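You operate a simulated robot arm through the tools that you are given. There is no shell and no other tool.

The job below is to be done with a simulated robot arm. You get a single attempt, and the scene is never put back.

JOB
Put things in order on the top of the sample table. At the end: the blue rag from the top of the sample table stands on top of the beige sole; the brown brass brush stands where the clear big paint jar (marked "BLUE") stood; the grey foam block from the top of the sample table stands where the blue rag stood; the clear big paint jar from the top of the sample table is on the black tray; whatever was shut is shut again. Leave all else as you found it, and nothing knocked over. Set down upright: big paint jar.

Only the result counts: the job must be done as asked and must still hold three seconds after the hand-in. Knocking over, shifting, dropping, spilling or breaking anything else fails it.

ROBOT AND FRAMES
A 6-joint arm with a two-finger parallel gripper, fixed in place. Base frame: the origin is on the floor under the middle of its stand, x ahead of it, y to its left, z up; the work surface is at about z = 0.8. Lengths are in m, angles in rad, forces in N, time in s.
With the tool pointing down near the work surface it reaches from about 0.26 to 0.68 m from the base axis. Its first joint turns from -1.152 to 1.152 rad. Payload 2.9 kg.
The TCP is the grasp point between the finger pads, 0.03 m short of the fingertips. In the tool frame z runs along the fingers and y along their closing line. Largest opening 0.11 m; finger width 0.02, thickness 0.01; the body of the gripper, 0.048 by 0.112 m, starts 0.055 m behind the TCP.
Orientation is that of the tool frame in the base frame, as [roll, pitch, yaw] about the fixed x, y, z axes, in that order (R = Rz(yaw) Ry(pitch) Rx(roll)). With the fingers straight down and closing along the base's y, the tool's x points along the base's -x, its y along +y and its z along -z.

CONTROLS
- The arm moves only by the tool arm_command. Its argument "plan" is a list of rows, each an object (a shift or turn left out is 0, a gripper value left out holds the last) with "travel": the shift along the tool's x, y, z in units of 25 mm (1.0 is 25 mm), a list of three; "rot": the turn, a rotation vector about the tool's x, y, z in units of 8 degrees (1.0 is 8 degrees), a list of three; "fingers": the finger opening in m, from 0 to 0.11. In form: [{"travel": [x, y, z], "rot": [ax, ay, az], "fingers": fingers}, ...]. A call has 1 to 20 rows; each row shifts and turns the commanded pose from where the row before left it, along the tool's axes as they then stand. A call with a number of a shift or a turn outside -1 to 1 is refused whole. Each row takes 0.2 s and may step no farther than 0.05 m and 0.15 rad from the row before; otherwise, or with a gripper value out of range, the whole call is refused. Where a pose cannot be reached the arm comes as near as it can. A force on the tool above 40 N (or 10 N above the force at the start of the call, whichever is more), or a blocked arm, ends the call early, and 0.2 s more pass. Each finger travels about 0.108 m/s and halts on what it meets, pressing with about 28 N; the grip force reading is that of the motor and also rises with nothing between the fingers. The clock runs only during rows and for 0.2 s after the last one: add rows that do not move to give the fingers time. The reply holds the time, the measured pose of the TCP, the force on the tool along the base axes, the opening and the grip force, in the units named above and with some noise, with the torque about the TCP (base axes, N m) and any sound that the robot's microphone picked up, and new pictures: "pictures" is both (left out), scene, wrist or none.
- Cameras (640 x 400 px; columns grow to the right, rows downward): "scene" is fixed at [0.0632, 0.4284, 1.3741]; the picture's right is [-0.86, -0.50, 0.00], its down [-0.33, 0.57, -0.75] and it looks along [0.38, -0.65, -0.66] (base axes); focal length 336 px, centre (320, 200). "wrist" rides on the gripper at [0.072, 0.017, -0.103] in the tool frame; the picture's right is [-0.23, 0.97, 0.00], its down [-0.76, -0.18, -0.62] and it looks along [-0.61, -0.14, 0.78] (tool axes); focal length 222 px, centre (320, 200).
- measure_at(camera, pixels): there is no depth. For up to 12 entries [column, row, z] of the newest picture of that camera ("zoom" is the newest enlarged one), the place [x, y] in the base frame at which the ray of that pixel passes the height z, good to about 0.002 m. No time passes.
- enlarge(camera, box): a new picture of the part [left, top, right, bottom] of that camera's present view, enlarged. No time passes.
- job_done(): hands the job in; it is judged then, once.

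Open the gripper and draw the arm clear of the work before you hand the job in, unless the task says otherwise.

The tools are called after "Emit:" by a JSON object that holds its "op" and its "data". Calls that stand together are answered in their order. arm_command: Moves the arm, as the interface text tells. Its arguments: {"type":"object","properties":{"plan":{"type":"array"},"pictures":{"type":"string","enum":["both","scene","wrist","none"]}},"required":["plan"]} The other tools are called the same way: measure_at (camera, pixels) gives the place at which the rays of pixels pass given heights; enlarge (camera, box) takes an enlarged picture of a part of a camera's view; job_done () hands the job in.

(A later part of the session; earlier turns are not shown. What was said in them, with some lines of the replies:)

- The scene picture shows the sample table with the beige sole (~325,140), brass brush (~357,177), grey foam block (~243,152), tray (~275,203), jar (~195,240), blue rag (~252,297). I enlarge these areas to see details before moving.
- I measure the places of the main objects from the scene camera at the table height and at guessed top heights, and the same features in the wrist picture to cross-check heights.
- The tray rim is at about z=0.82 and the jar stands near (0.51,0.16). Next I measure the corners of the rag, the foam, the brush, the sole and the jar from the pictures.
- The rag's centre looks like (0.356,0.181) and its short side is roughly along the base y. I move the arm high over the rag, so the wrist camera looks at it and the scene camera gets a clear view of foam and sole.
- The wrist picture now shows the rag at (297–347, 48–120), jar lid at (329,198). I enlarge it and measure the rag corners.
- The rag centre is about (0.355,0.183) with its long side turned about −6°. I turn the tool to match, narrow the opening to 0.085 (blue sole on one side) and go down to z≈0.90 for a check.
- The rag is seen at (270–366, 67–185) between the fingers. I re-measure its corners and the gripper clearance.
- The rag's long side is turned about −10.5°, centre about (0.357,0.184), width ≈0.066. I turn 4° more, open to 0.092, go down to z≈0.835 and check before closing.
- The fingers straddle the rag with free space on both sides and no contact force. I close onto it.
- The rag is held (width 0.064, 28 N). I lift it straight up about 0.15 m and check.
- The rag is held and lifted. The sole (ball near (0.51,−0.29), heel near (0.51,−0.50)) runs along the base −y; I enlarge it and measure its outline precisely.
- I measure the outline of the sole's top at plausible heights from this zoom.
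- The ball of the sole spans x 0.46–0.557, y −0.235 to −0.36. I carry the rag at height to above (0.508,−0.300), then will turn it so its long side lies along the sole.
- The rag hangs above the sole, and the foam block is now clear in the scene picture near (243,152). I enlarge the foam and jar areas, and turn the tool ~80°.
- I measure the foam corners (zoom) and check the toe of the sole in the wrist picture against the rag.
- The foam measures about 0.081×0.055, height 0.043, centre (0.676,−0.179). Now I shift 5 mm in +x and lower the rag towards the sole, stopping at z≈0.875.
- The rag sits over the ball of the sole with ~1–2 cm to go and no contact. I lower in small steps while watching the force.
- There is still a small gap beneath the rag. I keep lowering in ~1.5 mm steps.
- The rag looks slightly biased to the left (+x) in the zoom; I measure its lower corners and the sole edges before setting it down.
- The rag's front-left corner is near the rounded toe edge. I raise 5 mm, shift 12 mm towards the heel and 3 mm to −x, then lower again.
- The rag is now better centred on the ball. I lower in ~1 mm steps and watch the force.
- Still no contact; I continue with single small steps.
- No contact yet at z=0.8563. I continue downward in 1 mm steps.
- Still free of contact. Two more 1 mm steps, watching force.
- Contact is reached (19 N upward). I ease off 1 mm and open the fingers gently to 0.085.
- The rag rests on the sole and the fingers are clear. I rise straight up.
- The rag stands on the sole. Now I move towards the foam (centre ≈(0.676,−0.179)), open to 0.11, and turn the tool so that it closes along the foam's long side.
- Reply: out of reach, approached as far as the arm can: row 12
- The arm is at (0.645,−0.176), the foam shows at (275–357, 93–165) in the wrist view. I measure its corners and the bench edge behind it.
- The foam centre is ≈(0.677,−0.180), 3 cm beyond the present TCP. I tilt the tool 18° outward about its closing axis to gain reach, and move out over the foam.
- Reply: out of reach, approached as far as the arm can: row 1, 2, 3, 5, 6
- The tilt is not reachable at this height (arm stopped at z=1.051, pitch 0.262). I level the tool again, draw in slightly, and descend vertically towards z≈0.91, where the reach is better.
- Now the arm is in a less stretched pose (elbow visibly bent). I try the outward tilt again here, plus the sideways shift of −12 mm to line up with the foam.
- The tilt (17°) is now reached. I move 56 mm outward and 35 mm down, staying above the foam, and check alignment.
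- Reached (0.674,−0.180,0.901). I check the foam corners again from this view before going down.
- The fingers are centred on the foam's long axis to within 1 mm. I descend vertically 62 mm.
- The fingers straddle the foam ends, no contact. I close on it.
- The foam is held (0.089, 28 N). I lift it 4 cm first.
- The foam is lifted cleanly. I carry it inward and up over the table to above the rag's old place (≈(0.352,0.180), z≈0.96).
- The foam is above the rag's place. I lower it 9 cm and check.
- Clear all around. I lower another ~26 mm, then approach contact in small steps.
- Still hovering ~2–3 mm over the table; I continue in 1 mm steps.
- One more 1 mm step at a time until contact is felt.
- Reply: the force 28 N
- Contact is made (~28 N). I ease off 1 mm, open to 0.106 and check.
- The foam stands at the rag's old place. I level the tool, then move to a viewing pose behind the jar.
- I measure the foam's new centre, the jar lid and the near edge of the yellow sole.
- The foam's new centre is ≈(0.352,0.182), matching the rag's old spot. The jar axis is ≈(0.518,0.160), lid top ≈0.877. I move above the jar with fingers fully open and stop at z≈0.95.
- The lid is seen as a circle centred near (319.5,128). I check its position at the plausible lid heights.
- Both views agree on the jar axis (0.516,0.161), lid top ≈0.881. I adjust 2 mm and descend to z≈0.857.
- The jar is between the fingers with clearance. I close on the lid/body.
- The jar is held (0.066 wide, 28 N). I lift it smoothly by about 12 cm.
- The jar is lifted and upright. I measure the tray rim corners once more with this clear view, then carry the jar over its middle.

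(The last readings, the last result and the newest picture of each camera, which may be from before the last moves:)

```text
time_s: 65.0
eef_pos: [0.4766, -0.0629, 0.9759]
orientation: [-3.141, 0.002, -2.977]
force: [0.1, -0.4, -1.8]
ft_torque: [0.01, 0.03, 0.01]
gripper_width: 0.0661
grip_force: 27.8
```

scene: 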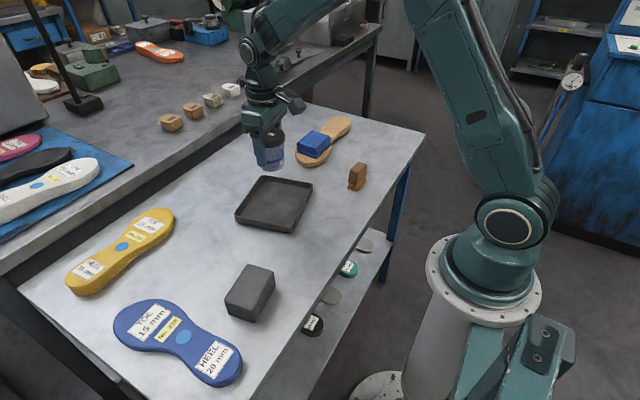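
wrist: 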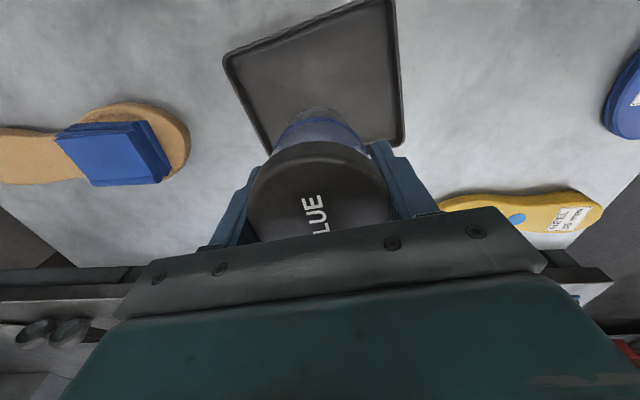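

The jar hangs over the tray's middle (tray centre ≈(0.477,−0.063)). I lower it to about 1 cm above the tray floor.

Emit:
{"op": "arm_command", "data": {"plan": [{"travel": [0, 0, 0.4]}, {"travel": [0, 0, 0.7]}, {"travel": [0, 0, 0.8]}, {"travel": [0, 0, 0.8]}, {"travel": [0, 0, 0.7]}, {"travel": [0, 0, 0.5]}, {"travel": [0, 0, 0.25]}, {"travel": [0, 0, 0]}], "pictures": "both"}}

Emit:
{"op": "enlarge", "data": {"camera": "scene", "box": [210, 130, 350, 240]}}

```text
time_s: 66.8
eef_pos: [0.477, -0.0628, 0.8725]
orientation: [-3.14, -0.001, -2.976]
force: [0.2, 0.1, -1.2]
ft_torque: [0.04, -0.02, -0.01]
gripper_width: 0.066
grip_force: 28.0
```

scene: 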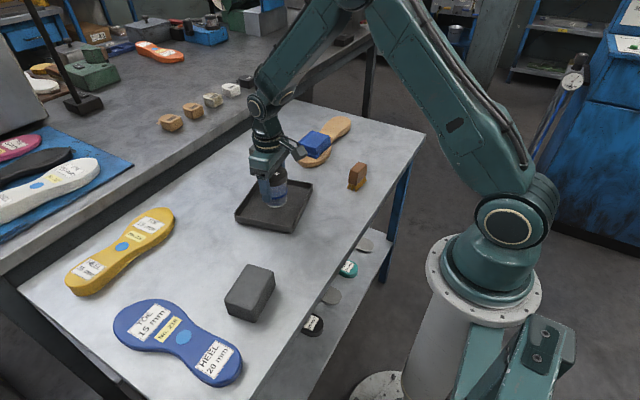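
wrist: 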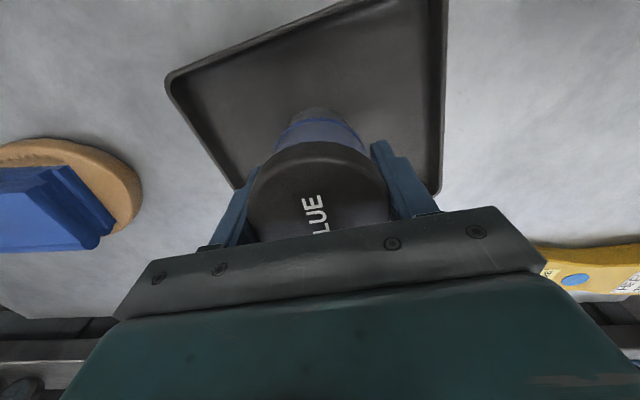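

```text
3.64 times, centred on (280, 185) of scene
```

zoom: 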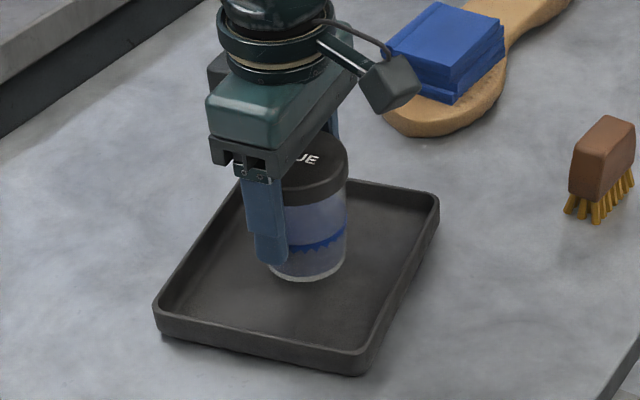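

The jar is inside the tray rim, ~1.3 cm above the floor. I lower slowly with force checks.

Emit:
{"op": "arm_command", "data": {"plan": [{"travel": [0, 0, 0.15]}, {"travel": [0, 0, 0.12]}, {"travel": [0, 0, 0.08]}, {"travel": [0, 0, 0]}], "pictures": "none"}}

Emit:
{"op": "arm_command", "data": {"plan": [{"travel": [0, 0, 0.05]}, {"travel": [0, 0, 0]}], "pictures": "none"}}

Emit:
{"op": "arm_command", "data": {"plan": [{"travel": [0, 0, 0.04]}, {"travel": [0, 0, 0]}], "pictures": "none"}}

```text
time_s: 67.8
eef_pos: [0.4764, -0.0623, 0.8626]
orientation: [-3.141, 0.001, -2.975]
force: [-0.8, -0.5, -2.1]
ft_torque: [0.04, 0.01, 0.0]
gripper_width: 0.0658
grip_force: 28.0
```

```text
time_s: 68.4
eef_pos: [0.4769, -0.0632, 0.8613]
orientation: [-3.141, 0.001, -2.975]
force: [0.2, -0.5, -1.4]
ft_torque: [0.04, -0.01, -0.01]
gripper_width: 0.0662
grip_force: 28.0
```

```text
time_s: 69.0
eef_pos: [0.4769, -0.0641, 0.8607]
orientation: [3.142, 0.001, -2.977]
force: [0.2, -0.8, -1.8]
ft_torque: [-0.01, 0.01, -0.06]
gripper_width: 0.0659
grip_force: 28.0
```

Still hanging (force z ≈ −1.8 N). I go on in 1 mm steps.

Emit:
{"op": "arm_command", "data": {"plan": [{"travel": [0, 0, 0.04]}, {"travel": [0, 0, 0]}], "pictures": "none"}}

Emit:
{"op": "arm_command", "data": {"plan": [{"travel": [0, 0, 0.04]}, {"travel": [0, 0, 0]}], "pictures": "none"}}

Emit:
{"op": "arm_command", "data": {"plan": [{"travel": [0, 0, 0.02]}, {"travel": [0, 0, 0]}], "pictures": "none"}}

```text
time_s: 69.6
eef_pos: [0.4769, -0.0625, 0.8611]
orientation: [3.141, 0.001, -2.974]
force: [0.8, -1.2, -1.5]
ft_torque: [0.04, -0.03, -0.02]
gripper_width: 0.0661
grip_force: 28.4
```

```text
time_s: 70.2
eef_pos: [0.4776, -0.0636, 0.861]
orientation: [-3.139, 0.003, -2.976]
force: [-2.9, -0.8, 7.6]
ft_torque: [0.12, 0.21, 0.02]
gripper_width: 0.066
grip_force: 27.6
```

```text
time_s: 70.8
eef_pos: [0.4778, -0.0641, 0.8602]
orientation: [-3.141, 0.001, -2.976]
force: [-4.2, -0.8, 19.1]
ft_torque: [0.08, 0.37, -0.03]
gripper_width: 0.0659
grip_force: 28.5
```

Contact felt (19 N). I ease off slightly and open the fingers to 0.1.

Emit:
{"op": "arm_command", "data": {"plan": [{"travel": [0, 0, -0.035]}, {"fingers": 0.069}, {"fingers": 0.075}, {"fingers": 0.088}, {"fingers": 0.1}, {"travel": [0, 0, 0]}], "pictures": "both"}}

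Emit:
{"op": "enlarge", "data": {"camera": "scene", "box": [210, 130, 350, 240]}}

```text
time_s: 72.2
eef_pos: [0.4765, -0.0639, 0.8606]
orientation: [3.141, 0.0, -2.976]
force: [-0.6, 0.0, -1.0]
ft_torque: [0.0, 0.0, 0.0]
gripper_width: 0.1
grip_force: 0.0
```

scene: 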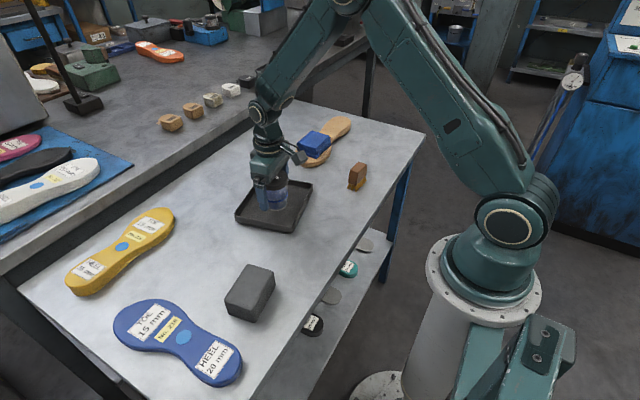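
wrist: 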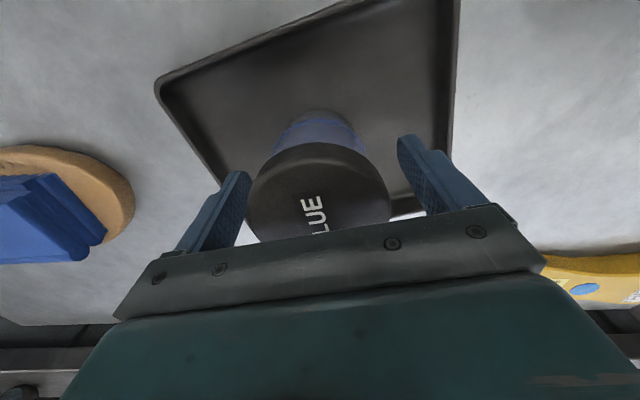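

```text
3.64 times, centred on (280, 185) of scene
```

zoom: 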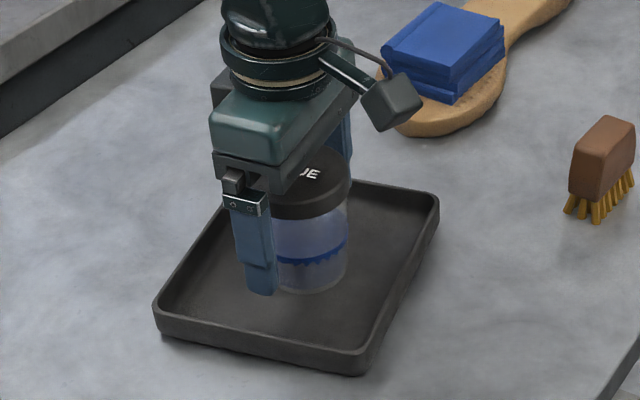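

The jar stands upright in the tray with the fingers clear. I rise straight up about 15 cm.

Emit:
{"op": "arm_command", "data": {"plan": [{"travel": [0, 0, -0.4]}, {"travel": [0, 0, -0.8]}, {"travel": [0, 0, -1]}, {"travel": [0, 0, -1]}, {"travel": [0, 0, -1]}, {"travel": [0, 0, -1]}, {"travel": [0, 0, -0.8]}, {"travel": [0, 0, 0]}], "pictures": "both"}}

Emit:
{"op": "enlarge", "data": {"camera": "scene", "box": [290, 120, 418, 220]}}

```text
time_s: 74.0
eef_pos: [0.4764, -0.0632, 1.0101]
orientation: [-3.14, 0.0, -2.976]
force: [-0.1, -1.5, -0.1]
ft_torque: [-0.03, 0.0, -0.02]
gripper_width: 0.1001
grip_force: 0.1
```

scene: 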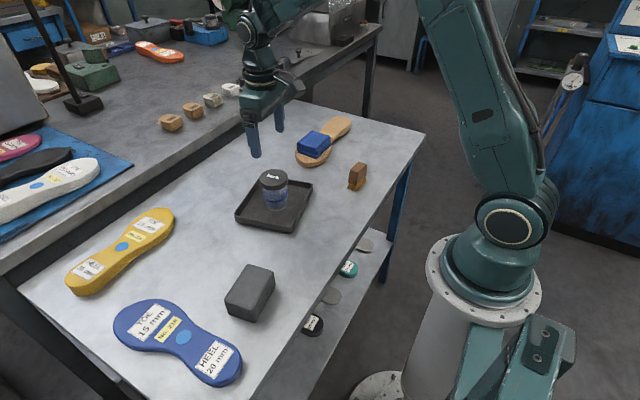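
wrist: 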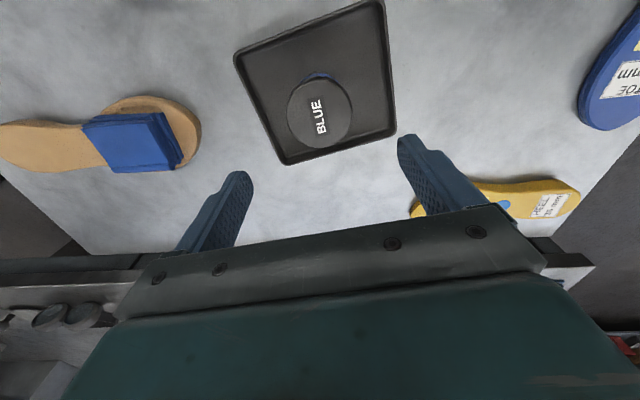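

```text
4.00 times, centred on (354, 170) of scene
```

zoom: 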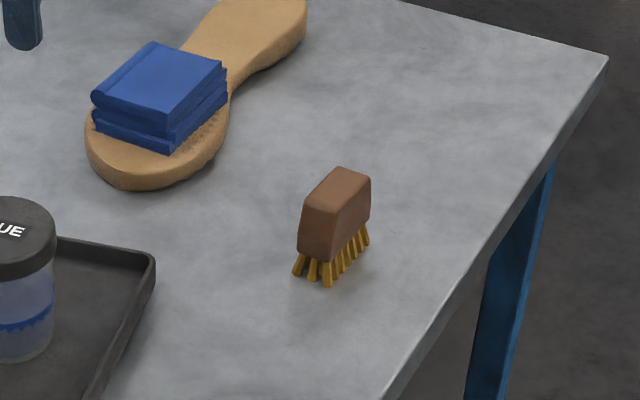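

The jar stands in the tray. Now the brush: I measure its bristle foot and its top corners in this zoom.

Emit:
{"op": "measure_at", "data": {"camera": "zoom", "pixels": [[297, 275, 0.8], [327, 286, 0.8], [367, 243, 0.8], [303, 197, 0.85], [333, 211, 0.85], [371, 177, 0.85], [338, 167, 0.85], [303, 197, 0.86], [333, 211, 0.86], [371, 177, 0.86], [338, 167, 0.86], [325, 262, 0.82]]}}

```text
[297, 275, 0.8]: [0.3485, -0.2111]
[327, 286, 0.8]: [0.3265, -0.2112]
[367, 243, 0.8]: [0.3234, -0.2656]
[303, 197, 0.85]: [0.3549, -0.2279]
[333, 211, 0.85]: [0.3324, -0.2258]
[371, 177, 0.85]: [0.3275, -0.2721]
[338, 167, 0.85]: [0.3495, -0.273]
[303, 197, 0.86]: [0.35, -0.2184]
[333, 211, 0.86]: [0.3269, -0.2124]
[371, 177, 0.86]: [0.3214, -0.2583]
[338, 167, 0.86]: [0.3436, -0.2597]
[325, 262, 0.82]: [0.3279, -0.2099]
```

The brush stands at ≈(0.336,−0.238), about 0.022×0.055, top at 0.86, long side roughly along y. I move above it and turn to close along its long side.

Emit:
{"op": "arm_command", "data": {"plan": [{"travel": [0.956, -0.853, 0]}, {"travel": [0.956, -0.853, 0]}, {"travel": [0.956, -0.853, 0]}, {"travel": [0.956, -0.853, 0]}, {"travel": [0.956, -0.853, 0]}, {"travel": [0.956, -0.853, 0]}, {"travel": [0.956, -0.853, 0]}, {"rot": [0, 0, 0.845]}, {"rot": [0, 0, 0.845]}, {"travel": [0, 0, 0.8]}, {"travel": [0, 0, 0.8]}, {"travel": [0, 0, 0]}], "pictures": "both"}}

Emit:
{"op": "enlarge", "data": {"camera": "wrist", "box": [220, 40, 420, 180]}}

```text
time_s: 76.6
eef_pos: [0.3353, -0.2383, 0.9714]
orientation: [-3.141, 0.0, 3.071]
force: [-0.4, 0.4, 0.3]
ft_torque: [-0.04, 0.01, -0.01]
gripper_width: 0.0998
grip_force: 0.0
```

scene: 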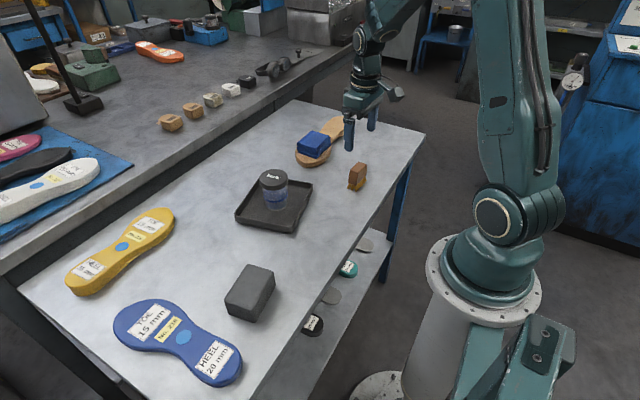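
wrist: 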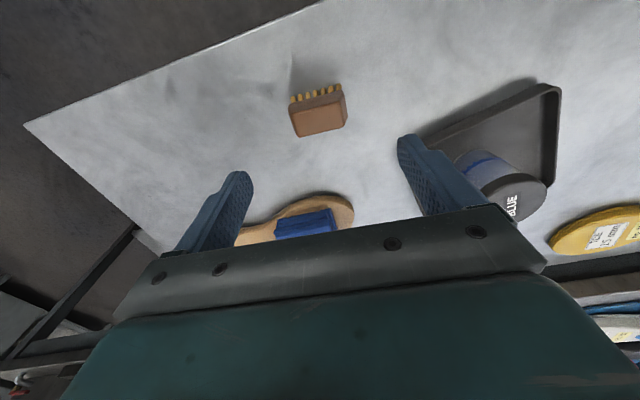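

```text
2.86 times, centred on (320, 110) of wrist
```

zoom: 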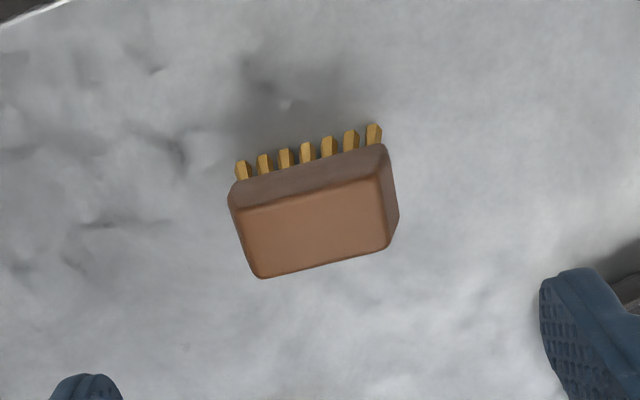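

I measure the brush's top corners and bristle feet in this view.

Emit:
{"op": "measure_at", "data": {"camera": "zoom", "pixels": [[232, 208, 0.86], [381, 177, 0.86], [259, 278, 0.86], [395, 246, 0.86], [243, 165, 0.8], [373, 127, 0.8], [232, 195, 0.82], [383, 146, 0.82]]}}

```text
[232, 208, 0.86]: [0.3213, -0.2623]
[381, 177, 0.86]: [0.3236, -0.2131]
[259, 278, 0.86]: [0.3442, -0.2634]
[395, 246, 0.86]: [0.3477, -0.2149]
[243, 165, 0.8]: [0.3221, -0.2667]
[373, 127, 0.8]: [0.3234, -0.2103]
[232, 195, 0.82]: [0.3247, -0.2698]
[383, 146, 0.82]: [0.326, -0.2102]
```

The brush is centred under the TCP to within ~1 mm and aligned. I descend to z≈0.852.

Emit:
{"op": "arm_command", "data": {"plan": [{"travel": [0.03, 0, 0.9]}, {"travel": [0, 0, 0.9]}, {"travel": [0, 0, 0.9]}, {"travel": [0, 0, 0.9]}, {"travel": [0, 0, 0.7]}, {"travel": [0, 0, 0.48]}, {"travel": [0, 0, 0]}], "pictures": "both"}}

Emit:
{"op": "enlarge", "data": {"camera": "scene", "box": [310, 120, 410, 200]}}

```text
time_s: 78.2
eef_pos: [0.335, -0.2376, 0.8505]
orientation: [3.141, 0.001, 3.071]
force: [-0.1, 0.1, 0.1]
ft_torque: [0.02, 0.03, -0.02]
gripper_width: 0.0999
grip_force: 0.0
```

scene: 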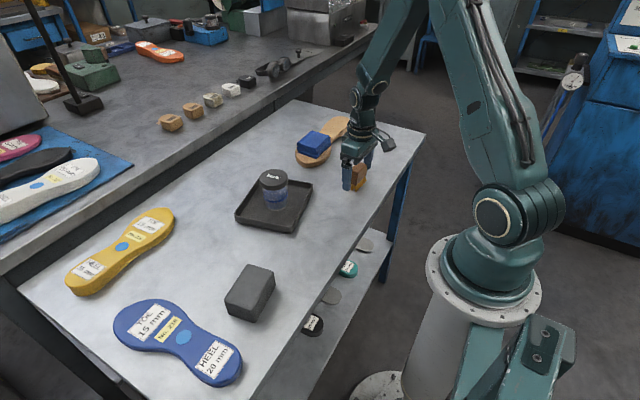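
wrist: 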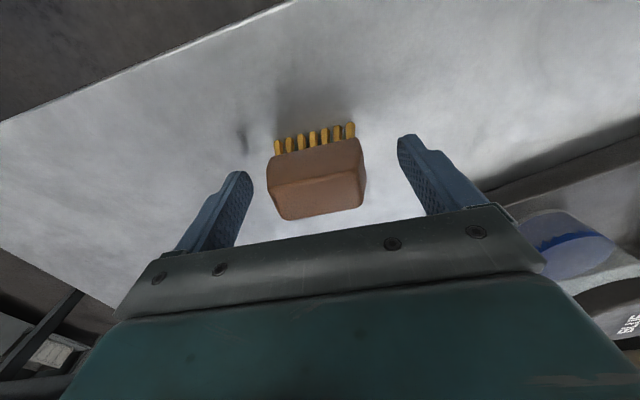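

```text
5.00 times, centred on (360, 160) of scene
```

zoom: 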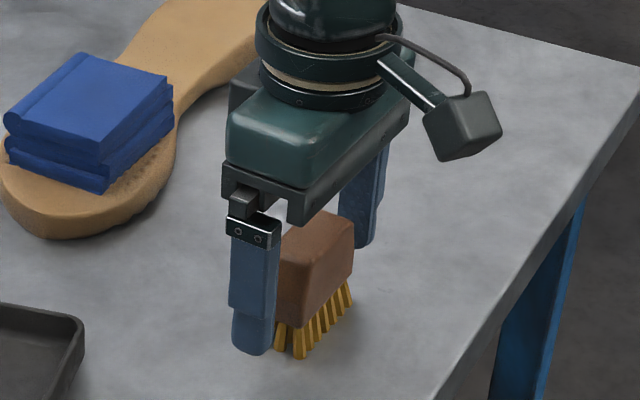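

The fingers straddle the brush block. I close on it.

Emit:
{"op": "arm_command", "data": {"plan": [{"fingers": 0.04}, {"fingers": 0.04}, {"fingers": 0.04}, {"fingers": 0.04}, {"fingers": 0.04}], "pictures": "both"}}

Emit:
{"op": "enlarge", "data": {"camera": "scene", "box": [310, 120, 410, 200]}}

```text
time_s: 79.4
eef_pos: [0.336, -0.2373, 0.8513]
orientation: [-3.141, 0.001, 3.073]
force: [-0.1, -0.6, -0.2]
ft_torque: [-0.02, 0.0, -0.01]
gripper_width: 0.0593
grip_force: 27.8
```

scene: 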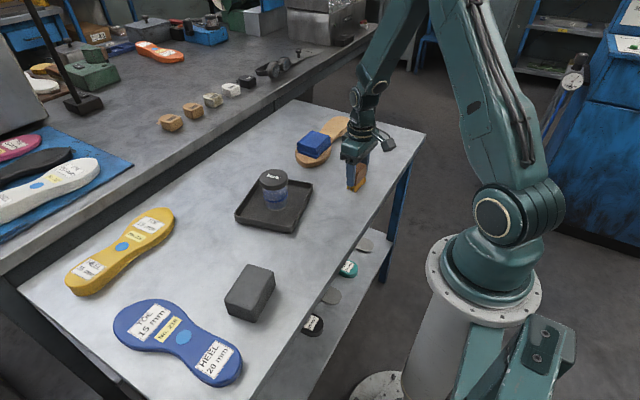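
wrist: 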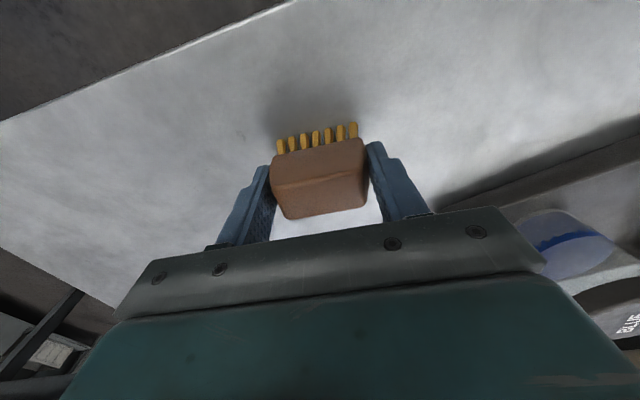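

```text
5.00 times, centred on (360, 160) of scene
```

zoom: 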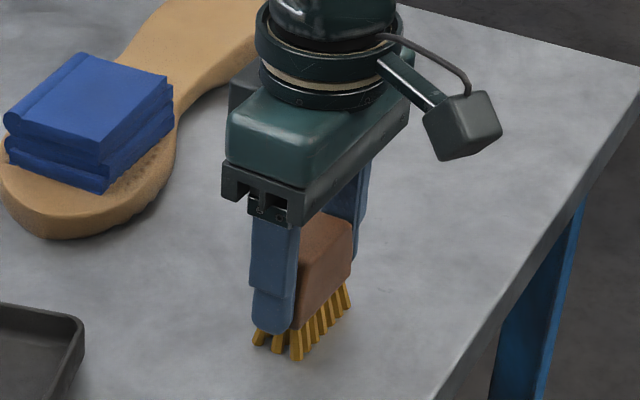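

The brush is held (0.059, 28 N). I lift it about 13.5 cm so that it clears the jar.

Emit:
{"op": "arm_command", "data": {"plan": [{"travel": [0, 0, -0.3]}, {"travel": [0, 0, -0.7]}, {"travel": [0, 0, -1]}, {"travel": [0, 0, -1]}, {"travel": [0, 0, -1]}, {"travel": [0, 0, -0.9]}, {"travel": [0, 0, -0.6]}, {"travel": [0, 0, 0]}], "pictures": "both"}}

```text
time_s: 81.2
eef_pos: [0.3349, -0.2383, 0.9885]
orientation: [-3.141, 0.002, 3.07]
force: [0.8, -0.4, -1.7]
ft_torque: [0.0, 0.0, 0.03]
gripper_width: 0.0591
grip_force: 27.9
```

scene: 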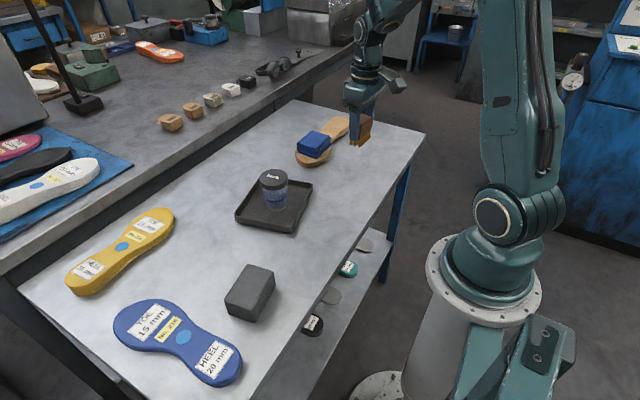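
wrist: 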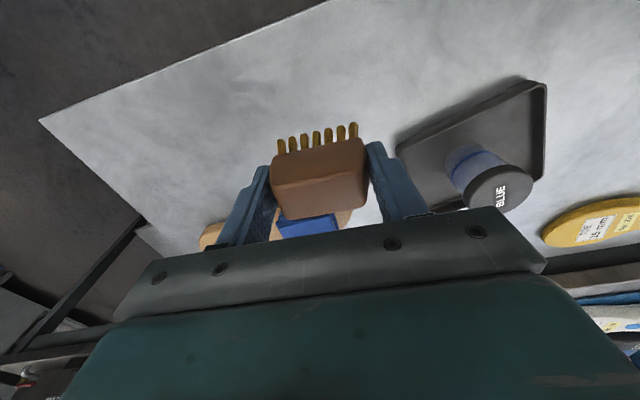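

The brush hangs free. I carry it to above the jar's old place (0.516,0.161) at z≈0.988, clear of the jar.

Emit:
{"op": "arm_command", "data": {"plan": [{"travel": [-0.3395, 0.9132, 0]}, {"travel": [-0.3395, 0.9132, 0]}, {"travel": [-0.3395, 0.9132, 0]}, {"travel": [-0.3395, 0.9132, 0]}, {"travel": [-0.3395, 0.9132, 0]}, {"travel": [-0.3395, 0.9132, 0]}, {"travel": [-0.3395, 0.9132, 0]}, {"travel": [-0.3395, 0.9132, 0]}, {"travel": [-0.3395, 0.9132, 0]}, {"travel": [-0.3395, 0.9132, 0]}, {"travel": [-0.3395, 0.9132, 0]}, {"travel": [-0.3395, 0.9132, 0]}, {"travel": [-0.3395, 0.9132, 0]}, {"travel": [-0.3395, 0.9132, 0]}, {"travel": [-0.3395, 0.9132, 0]}, {"travel": [-0.3395, 0.9132, 0]}, {"travel": [-0.3395, 0.9132, 0]}, {"travel": [-0.3395, 0.9132, 0]}, {"travel": [0, 0, 0]}], "pictures": "both"}}

```text
time_s: 85.2
eef_pos: [0.5166, 0.1619, 0.987]
orientation: [3.141, 0.0, 3.07]
force: [0.1, -0.4, -1.4]
ft_torque: [0.03, -0.01, 0.0]
gripper_width: 0.0593
grip_force: 28.2
```

scene: 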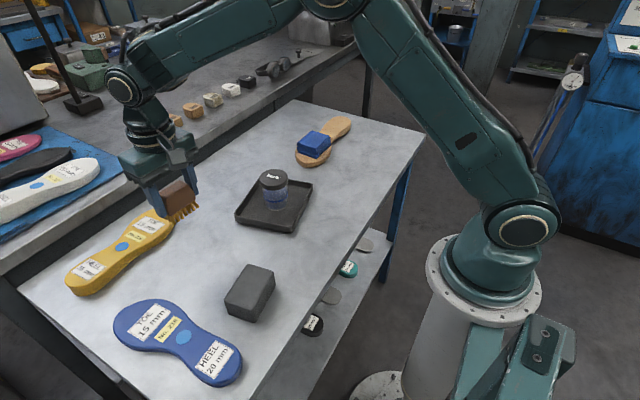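
wrist: 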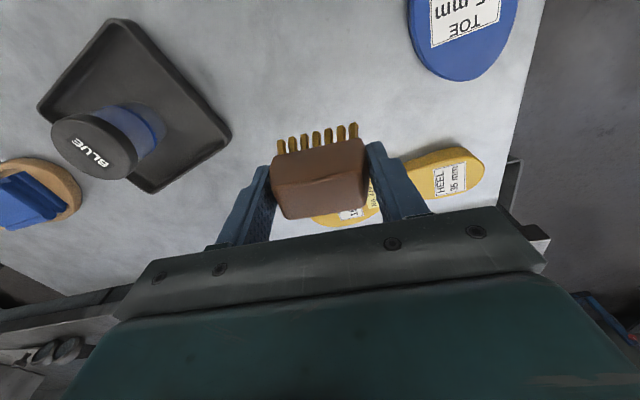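

I am above the jar's old place. I lower the brush to ~1.3 cm above the table.

Emit:
{"op": "arm_command", "data": {"plan": [{"travel": [0, 0, 0.5]}, {"travel": [0, 0, 0.9]}, {"travel": [0, 0, 0.9]}, {"travel": [0, 0, 0.9]}, {"travel": [0, 0, 0.9]}, {"travel": [0, 0, 0.5]}, {"travel": [0, 0, 0.25]}, {"travel": [0, 0, 0]}], "pictures": "both"}}

Emit:
{"op": "enlarge", "data": {"camera": "scene", "box": [120, 180, 280, 300]}}

```text
time_s: 87.0
eef_pos: [0.5163, 0.1608, 0.8657]
orientation: [3.141, 0.001, 3.072]
force: [1.0, 0.3, -1.3]
ft_torque: [-0.01, -0.01, -0.04]
gripper_width: 0.0592
grip_force: 28.1
```

scene: 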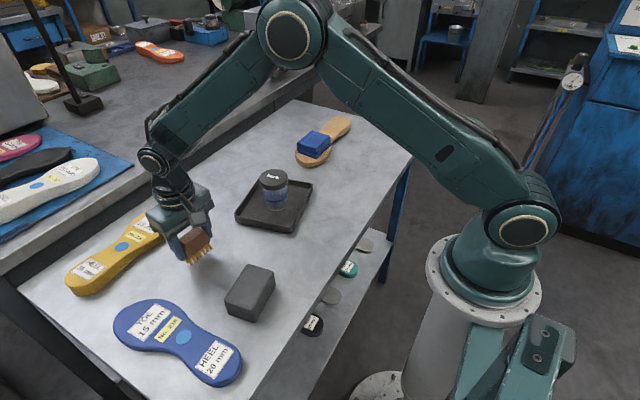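
wrist: 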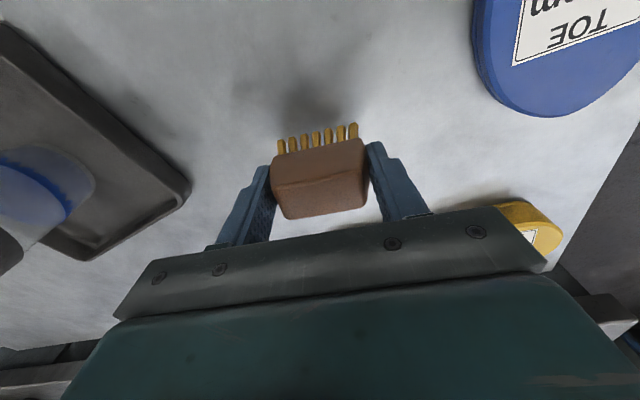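

```text
3.33 times, centred on (200, 240) of scene
```

zoom: 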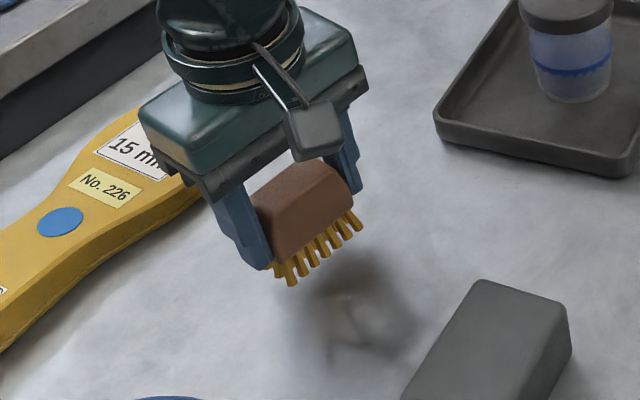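

Well clear of the neighbours. I lower the last centimetre in small steps with force checks.

Emit:
{"op": "arm_command", "data": {"plan": [{"travel": [0, 0, 0.2]}, {"travel": [0, 0, 0.14]}, {"travel": [0, 0, 0.06]}, {"travel": [0, 0, 0]}], "pictures": "none"}}

Emit:
{"op": "arm_command", "data": {"plan": [{"travel": [0, 0, 0.06]}, {"travel": [0, 0, 0]}], "pictures": "none"}}

Emit:
{"op": "arm_command", "data": {"plan": [{"travel": [0, 0, 0.04]}, {"travel": [0, 0, 0]}], "pictures": "none"}}

```text
time_s: 88.0
eef_pos: [0.5167, 0.1617, 0.8572]
orientation: [-3.141, 0.0, 3.072]
force: [0.2, -0.4, -0.9]
ft_torque: [-0.01, 0.0, 0.04]
gripper_width: 0.0594
grip_force: 28.6
```

```text
time_s: 88.6
eef_pos: [0.5172, 0.161, 0.8539]
orientation: [3.141, 0.0, 3.072]
force: [0.8, 0.2, -0.5]
ft_torque: [0.0, -0.01, -0.03]
gripper_width: 0.0594
grip_force: 27.5
```

```text
time_s: 89.2
eef_pos: [0.5171, 0.1606, 0.8549]
orientation: [3.141, 0.0, 3.072]
force: [-0.7, -0.3, -1.6]
ft_torque: [0.0, -0.01, 0.02]
gripper_width: 0.0593
grip_force: 28.2
```

Not yet in contact; I continue in 1 mm steps.

Emit:
{"op": "arm_command", "data": {"plan": [{"travel": [0, 0, 0.04]}, {"travel": [0, 0, 0]}], "pictures": "none"}}

Emit:
{"op": "arm_command", "data": {"plan": [{"travel": [0, 0, 0.04]}, {"travel": [0, 0, 0]}], "pictures": "none"}}

Emit:
{"op": "arm_command", "data": {"plan": [{"travel": [0, 0, 0.03]}, {"travel": [0, 0, 0]}], "pictures": "none"}}

```text
time_s: 89.8
eef_pos: [0.517, 0.1595, 0.8533]
orientation: [-3.14, -0.001, 3.071]
force: [-0.2, 0.2, -1.2]
ft_torque: [-0.01, 0.0, 0.02]
gripper_width: 0.0592
grip_force: 28.4
```

```text
time_s: 90.4
eef_pos: [0.5168, 0.1607, 0.8519]
orientation: [-3.141, -0.001, 3.072]
force: [-0.2, -0.4, -1.9]
ft_torque: [-0.01, 0.01, 0.02]
gripper_width: 0.0595
grip_force: 28.1
```

```text
time_s: 91.0
eef_pos: [0.5167, 0.1628, 0.8505]
orientation: [3.14, 0.0, 3.073]
force: [-0.9, 0.0, -0.7]
ft_torque: [0.01, -0.01, 0.02]
gripper_width: 0.0592
grip_force: 28.4
```

Contact should be imminent (grip height was ≈0.851); I step once more by ~0.7 mm each.

Emit:
{"op": "arm_command", "data": {"plan": [{"travel": [0, 0, 0.03]}, {"travel": [0, 0, 0]}], "pictures": "none"}}

Emit:
{"op": "enlarge", "data": {"camera": "scene", "box": [160, 210, 240, 270]}}

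```text
time_s: 91.6
eef_pos: [0.5171, 0.1609, 0.851]
orientation: [3.141, 0.003, 3.071]
force: [-0.3, 0.7, 1.7]
ft_torque: [-0.04, 0.06, 0.02]
gripper_width: 0.0593
grip_force: 28.2
```

```text
6.67 times, centred on (200, 240) of scene
```

zoom: 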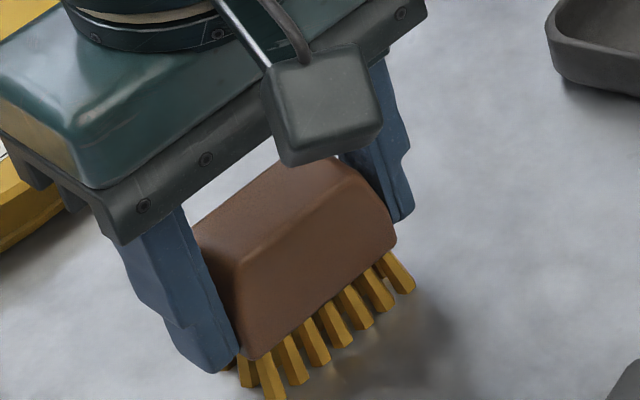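

First contact is felt (force z turned to +1.7 N). I press 0.5 mm more, then open the fingers.

Emit:
{"op": "arm_command", "data": {"plan": [{"travel": [0, 0, 0.015]}, {"travel": [0, 0, 0]}, {"fingers": 0.063}, {"fingers": 0.07}, {"fingers": 0.085}, {"fingers": 0.095}, {"travel": [0, 0, 0]}], "pictures": "both"}}

Emit:
{"op": "enlarge", "data": {"camera": "scene", "box": [120, 180, 280, 300]}}

```text
time_s: 93.2
eef_pos: [0.5171, 0.1617, 0.8505]
orientation: [-3.141, 0.002, 3.072]
force: [-0.2, 0.6, -0.3]
ft_torque: [0.01, 0.03, -0.02]
gripper_width: 0.095
grip_force: 0.0
```

scene: 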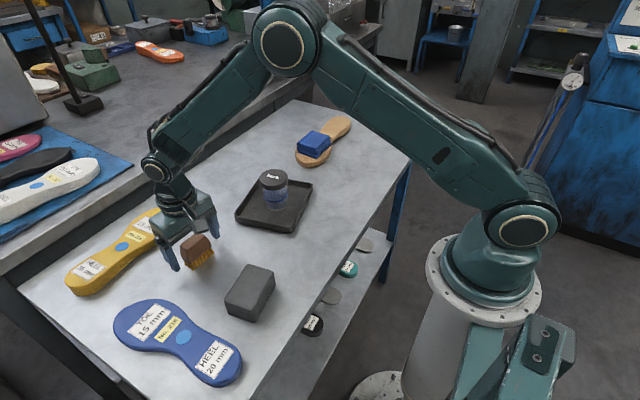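
wrist: 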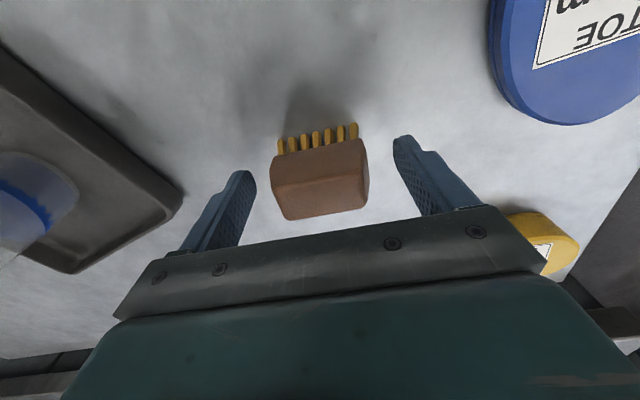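

```text
3.33 times, centred on (200, 240) of scene
```

zoom: 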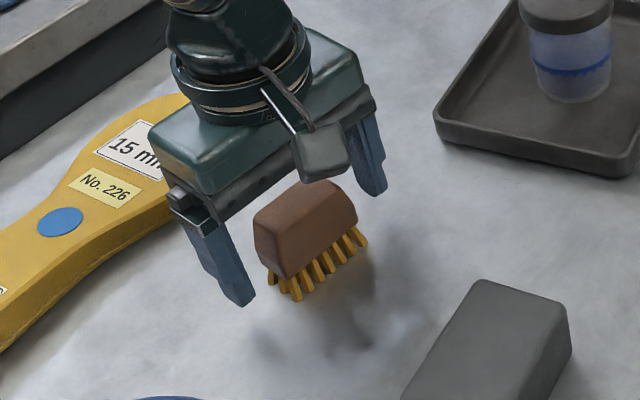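

The brush stands upright and free. I rise straight up and draw the arm back towards the start pose.

Emit:
{"op": "arm_command", "data": {"plan": [{"travel": [0, 0, -0.4]}, {"travel": [0, 0, -0.8]}, {"travel": [0, 0, -1]}, {"travel": [0, 0, -1]}, {"travel": [0, 0, -1]}, {"travel": [0, 0, -1]}, {"travel": [0, 0, -1]}, {"travel": [0, 0, -1]}, {"travel": [0, 0, -1]}, {"travel": [0, 0, -0.8]}, {"travel": [0.7, -0.7, 0], "fingers": 0.11}, {"travel": [0.7, -0.7, 0]}, {"travel": [0.7, -0.7, 0]}, {"travel": [0.7, -0.7, 0]}, {"travel": [0.7, -0.7, 0]}, {"travel": [0.7, -0.7, 0]}, {"travel": [0, 0, 0]}], "pictures": "both"}}

Emit:
{"op": "enlarge", "data": {"camera": "scene", "box": [60, 100, 380, 340]}}

```text
time_s: 96.8
eef_pos: [0.4043, 0.0638, 1.0749]
orientation: [-3.139, 0.003, 3.071]
force: [-0.4, 0.5, 0.5]
ft_torque: [0.02, 0.05, 0.0]
gripper_width: 0.11
grip_force: 0.0
```

scene: 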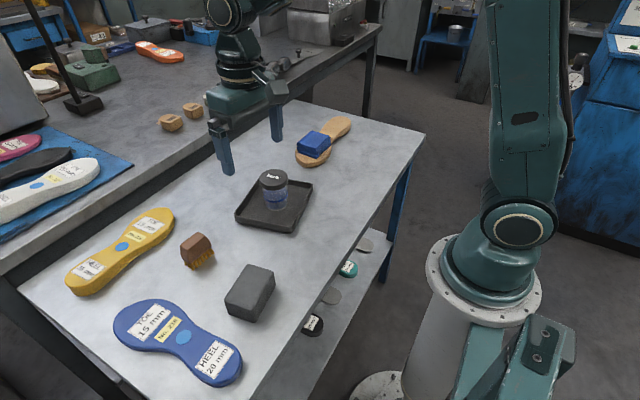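
wrist: 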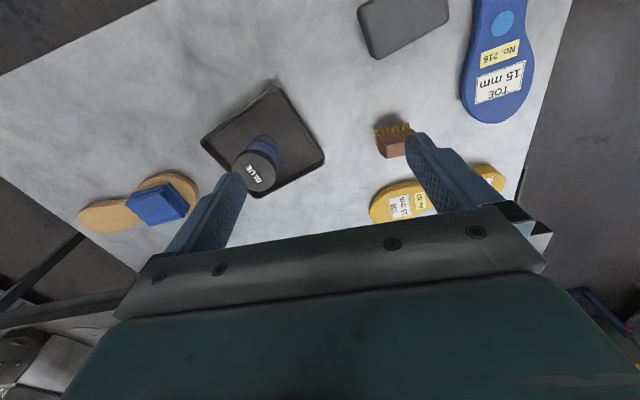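

```text
1.67 times, centred on (220, 220) of scene
```

zoom: 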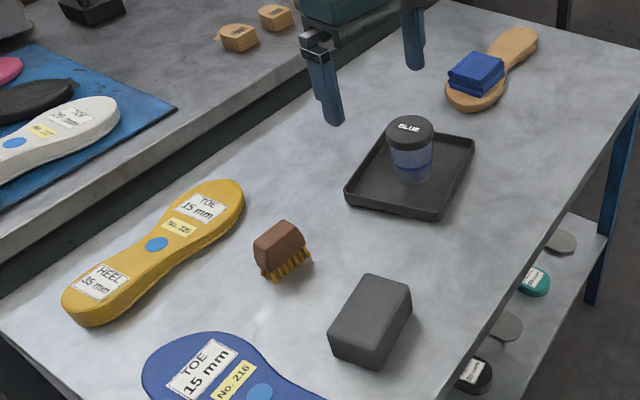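

Everything appears in place. I make a last check of the brush's position, the sole with the rag, and the tray against their original measurements.

Emit:
{"op": "enlarge", "data": {"camera": "scene", "box": [160, 210, 290, 330]}}

Emit:
{"op": "measure_at", "data": {"camera": "zoom", "pixels": [[95, 178, 0.8], [120, 200, 0.8], [195, 150, 0.8]]}}

Emit:
{"op": "enlarge", "data": {"camera": "scene", "box": [280, 105, 376, 165]}}

```text
3.33 times, centred on (225, 270) of scene
```

zoom: 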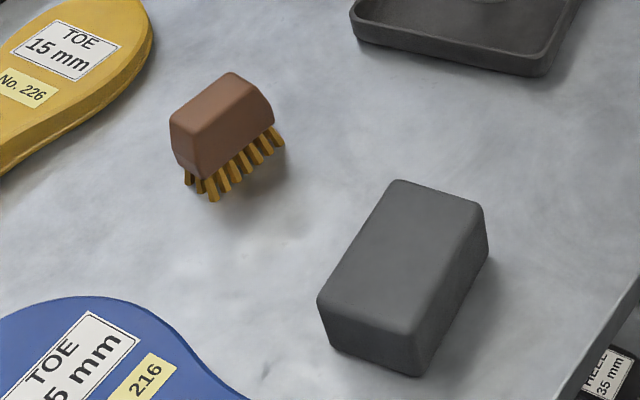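

```text
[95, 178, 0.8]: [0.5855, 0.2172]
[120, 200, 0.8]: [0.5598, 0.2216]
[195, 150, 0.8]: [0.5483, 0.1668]
```

```text
6.67 times, centred on (328, 135) of scene
```

zoom: 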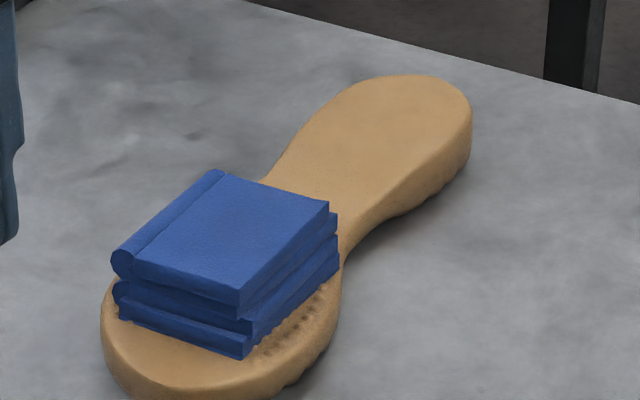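

The sole outline matches its original pixels. I confirm the brush foot and foam foot in scene pixels.

Emit:
{"op": "measure_at", "data": {"camera": "scene", "pixels": [[185.1, 265.5, 0.8], [192.9, 270, 0.8], [213.9, 253.5, 0.8], [229, 314, 0.8], [255, 322.5, 0.8], [275.5, 285, 0.8]]}}

```text
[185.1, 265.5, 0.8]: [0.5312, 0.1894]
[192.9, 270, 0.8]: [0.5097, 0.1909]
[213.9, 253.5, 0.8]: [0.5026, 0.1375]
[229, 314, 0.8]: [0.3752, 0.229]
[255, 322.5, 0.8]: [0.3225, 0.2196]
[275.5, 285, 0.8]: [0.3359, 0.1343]
```

The brush stands at ≈(0.517,0.163), the jar's old spot, and the foam at ≈(0.356,0.182), the rag's old spot. The rag lies on the sole, the jar stands shut and upright on the tray, and the gripper is open and clear, so I hand the job in.

Emit:
{"op": "job_done", "data": {}}

```text
The job is handed in.
```

I moved all four objects and handed the job in. I don't have the judging result. My last pictures and measurements before the hand-in showed:

- **Blue rag:** resting on the wide front part of the beige sole. The sole's outline still matched its original position.
- **Grey foam block:** centred at about (0.356, 0.182). The rag had been at about (0.356, 0.181).
- **Clear "BLUE" paint jar:** upright near the middle of the black tray, with its lid still on.
- **Brown brass brush:** standing on its bristles at about (0.517, 0.163). The jar had been at about (0.516, 0.161).

I saw nothing else knocked over or shifted in those pictures. The foam block sits with its long side turned about 90° from the way the rag's long side lay. The gripper was open and the arm clear of the work at hand-in.
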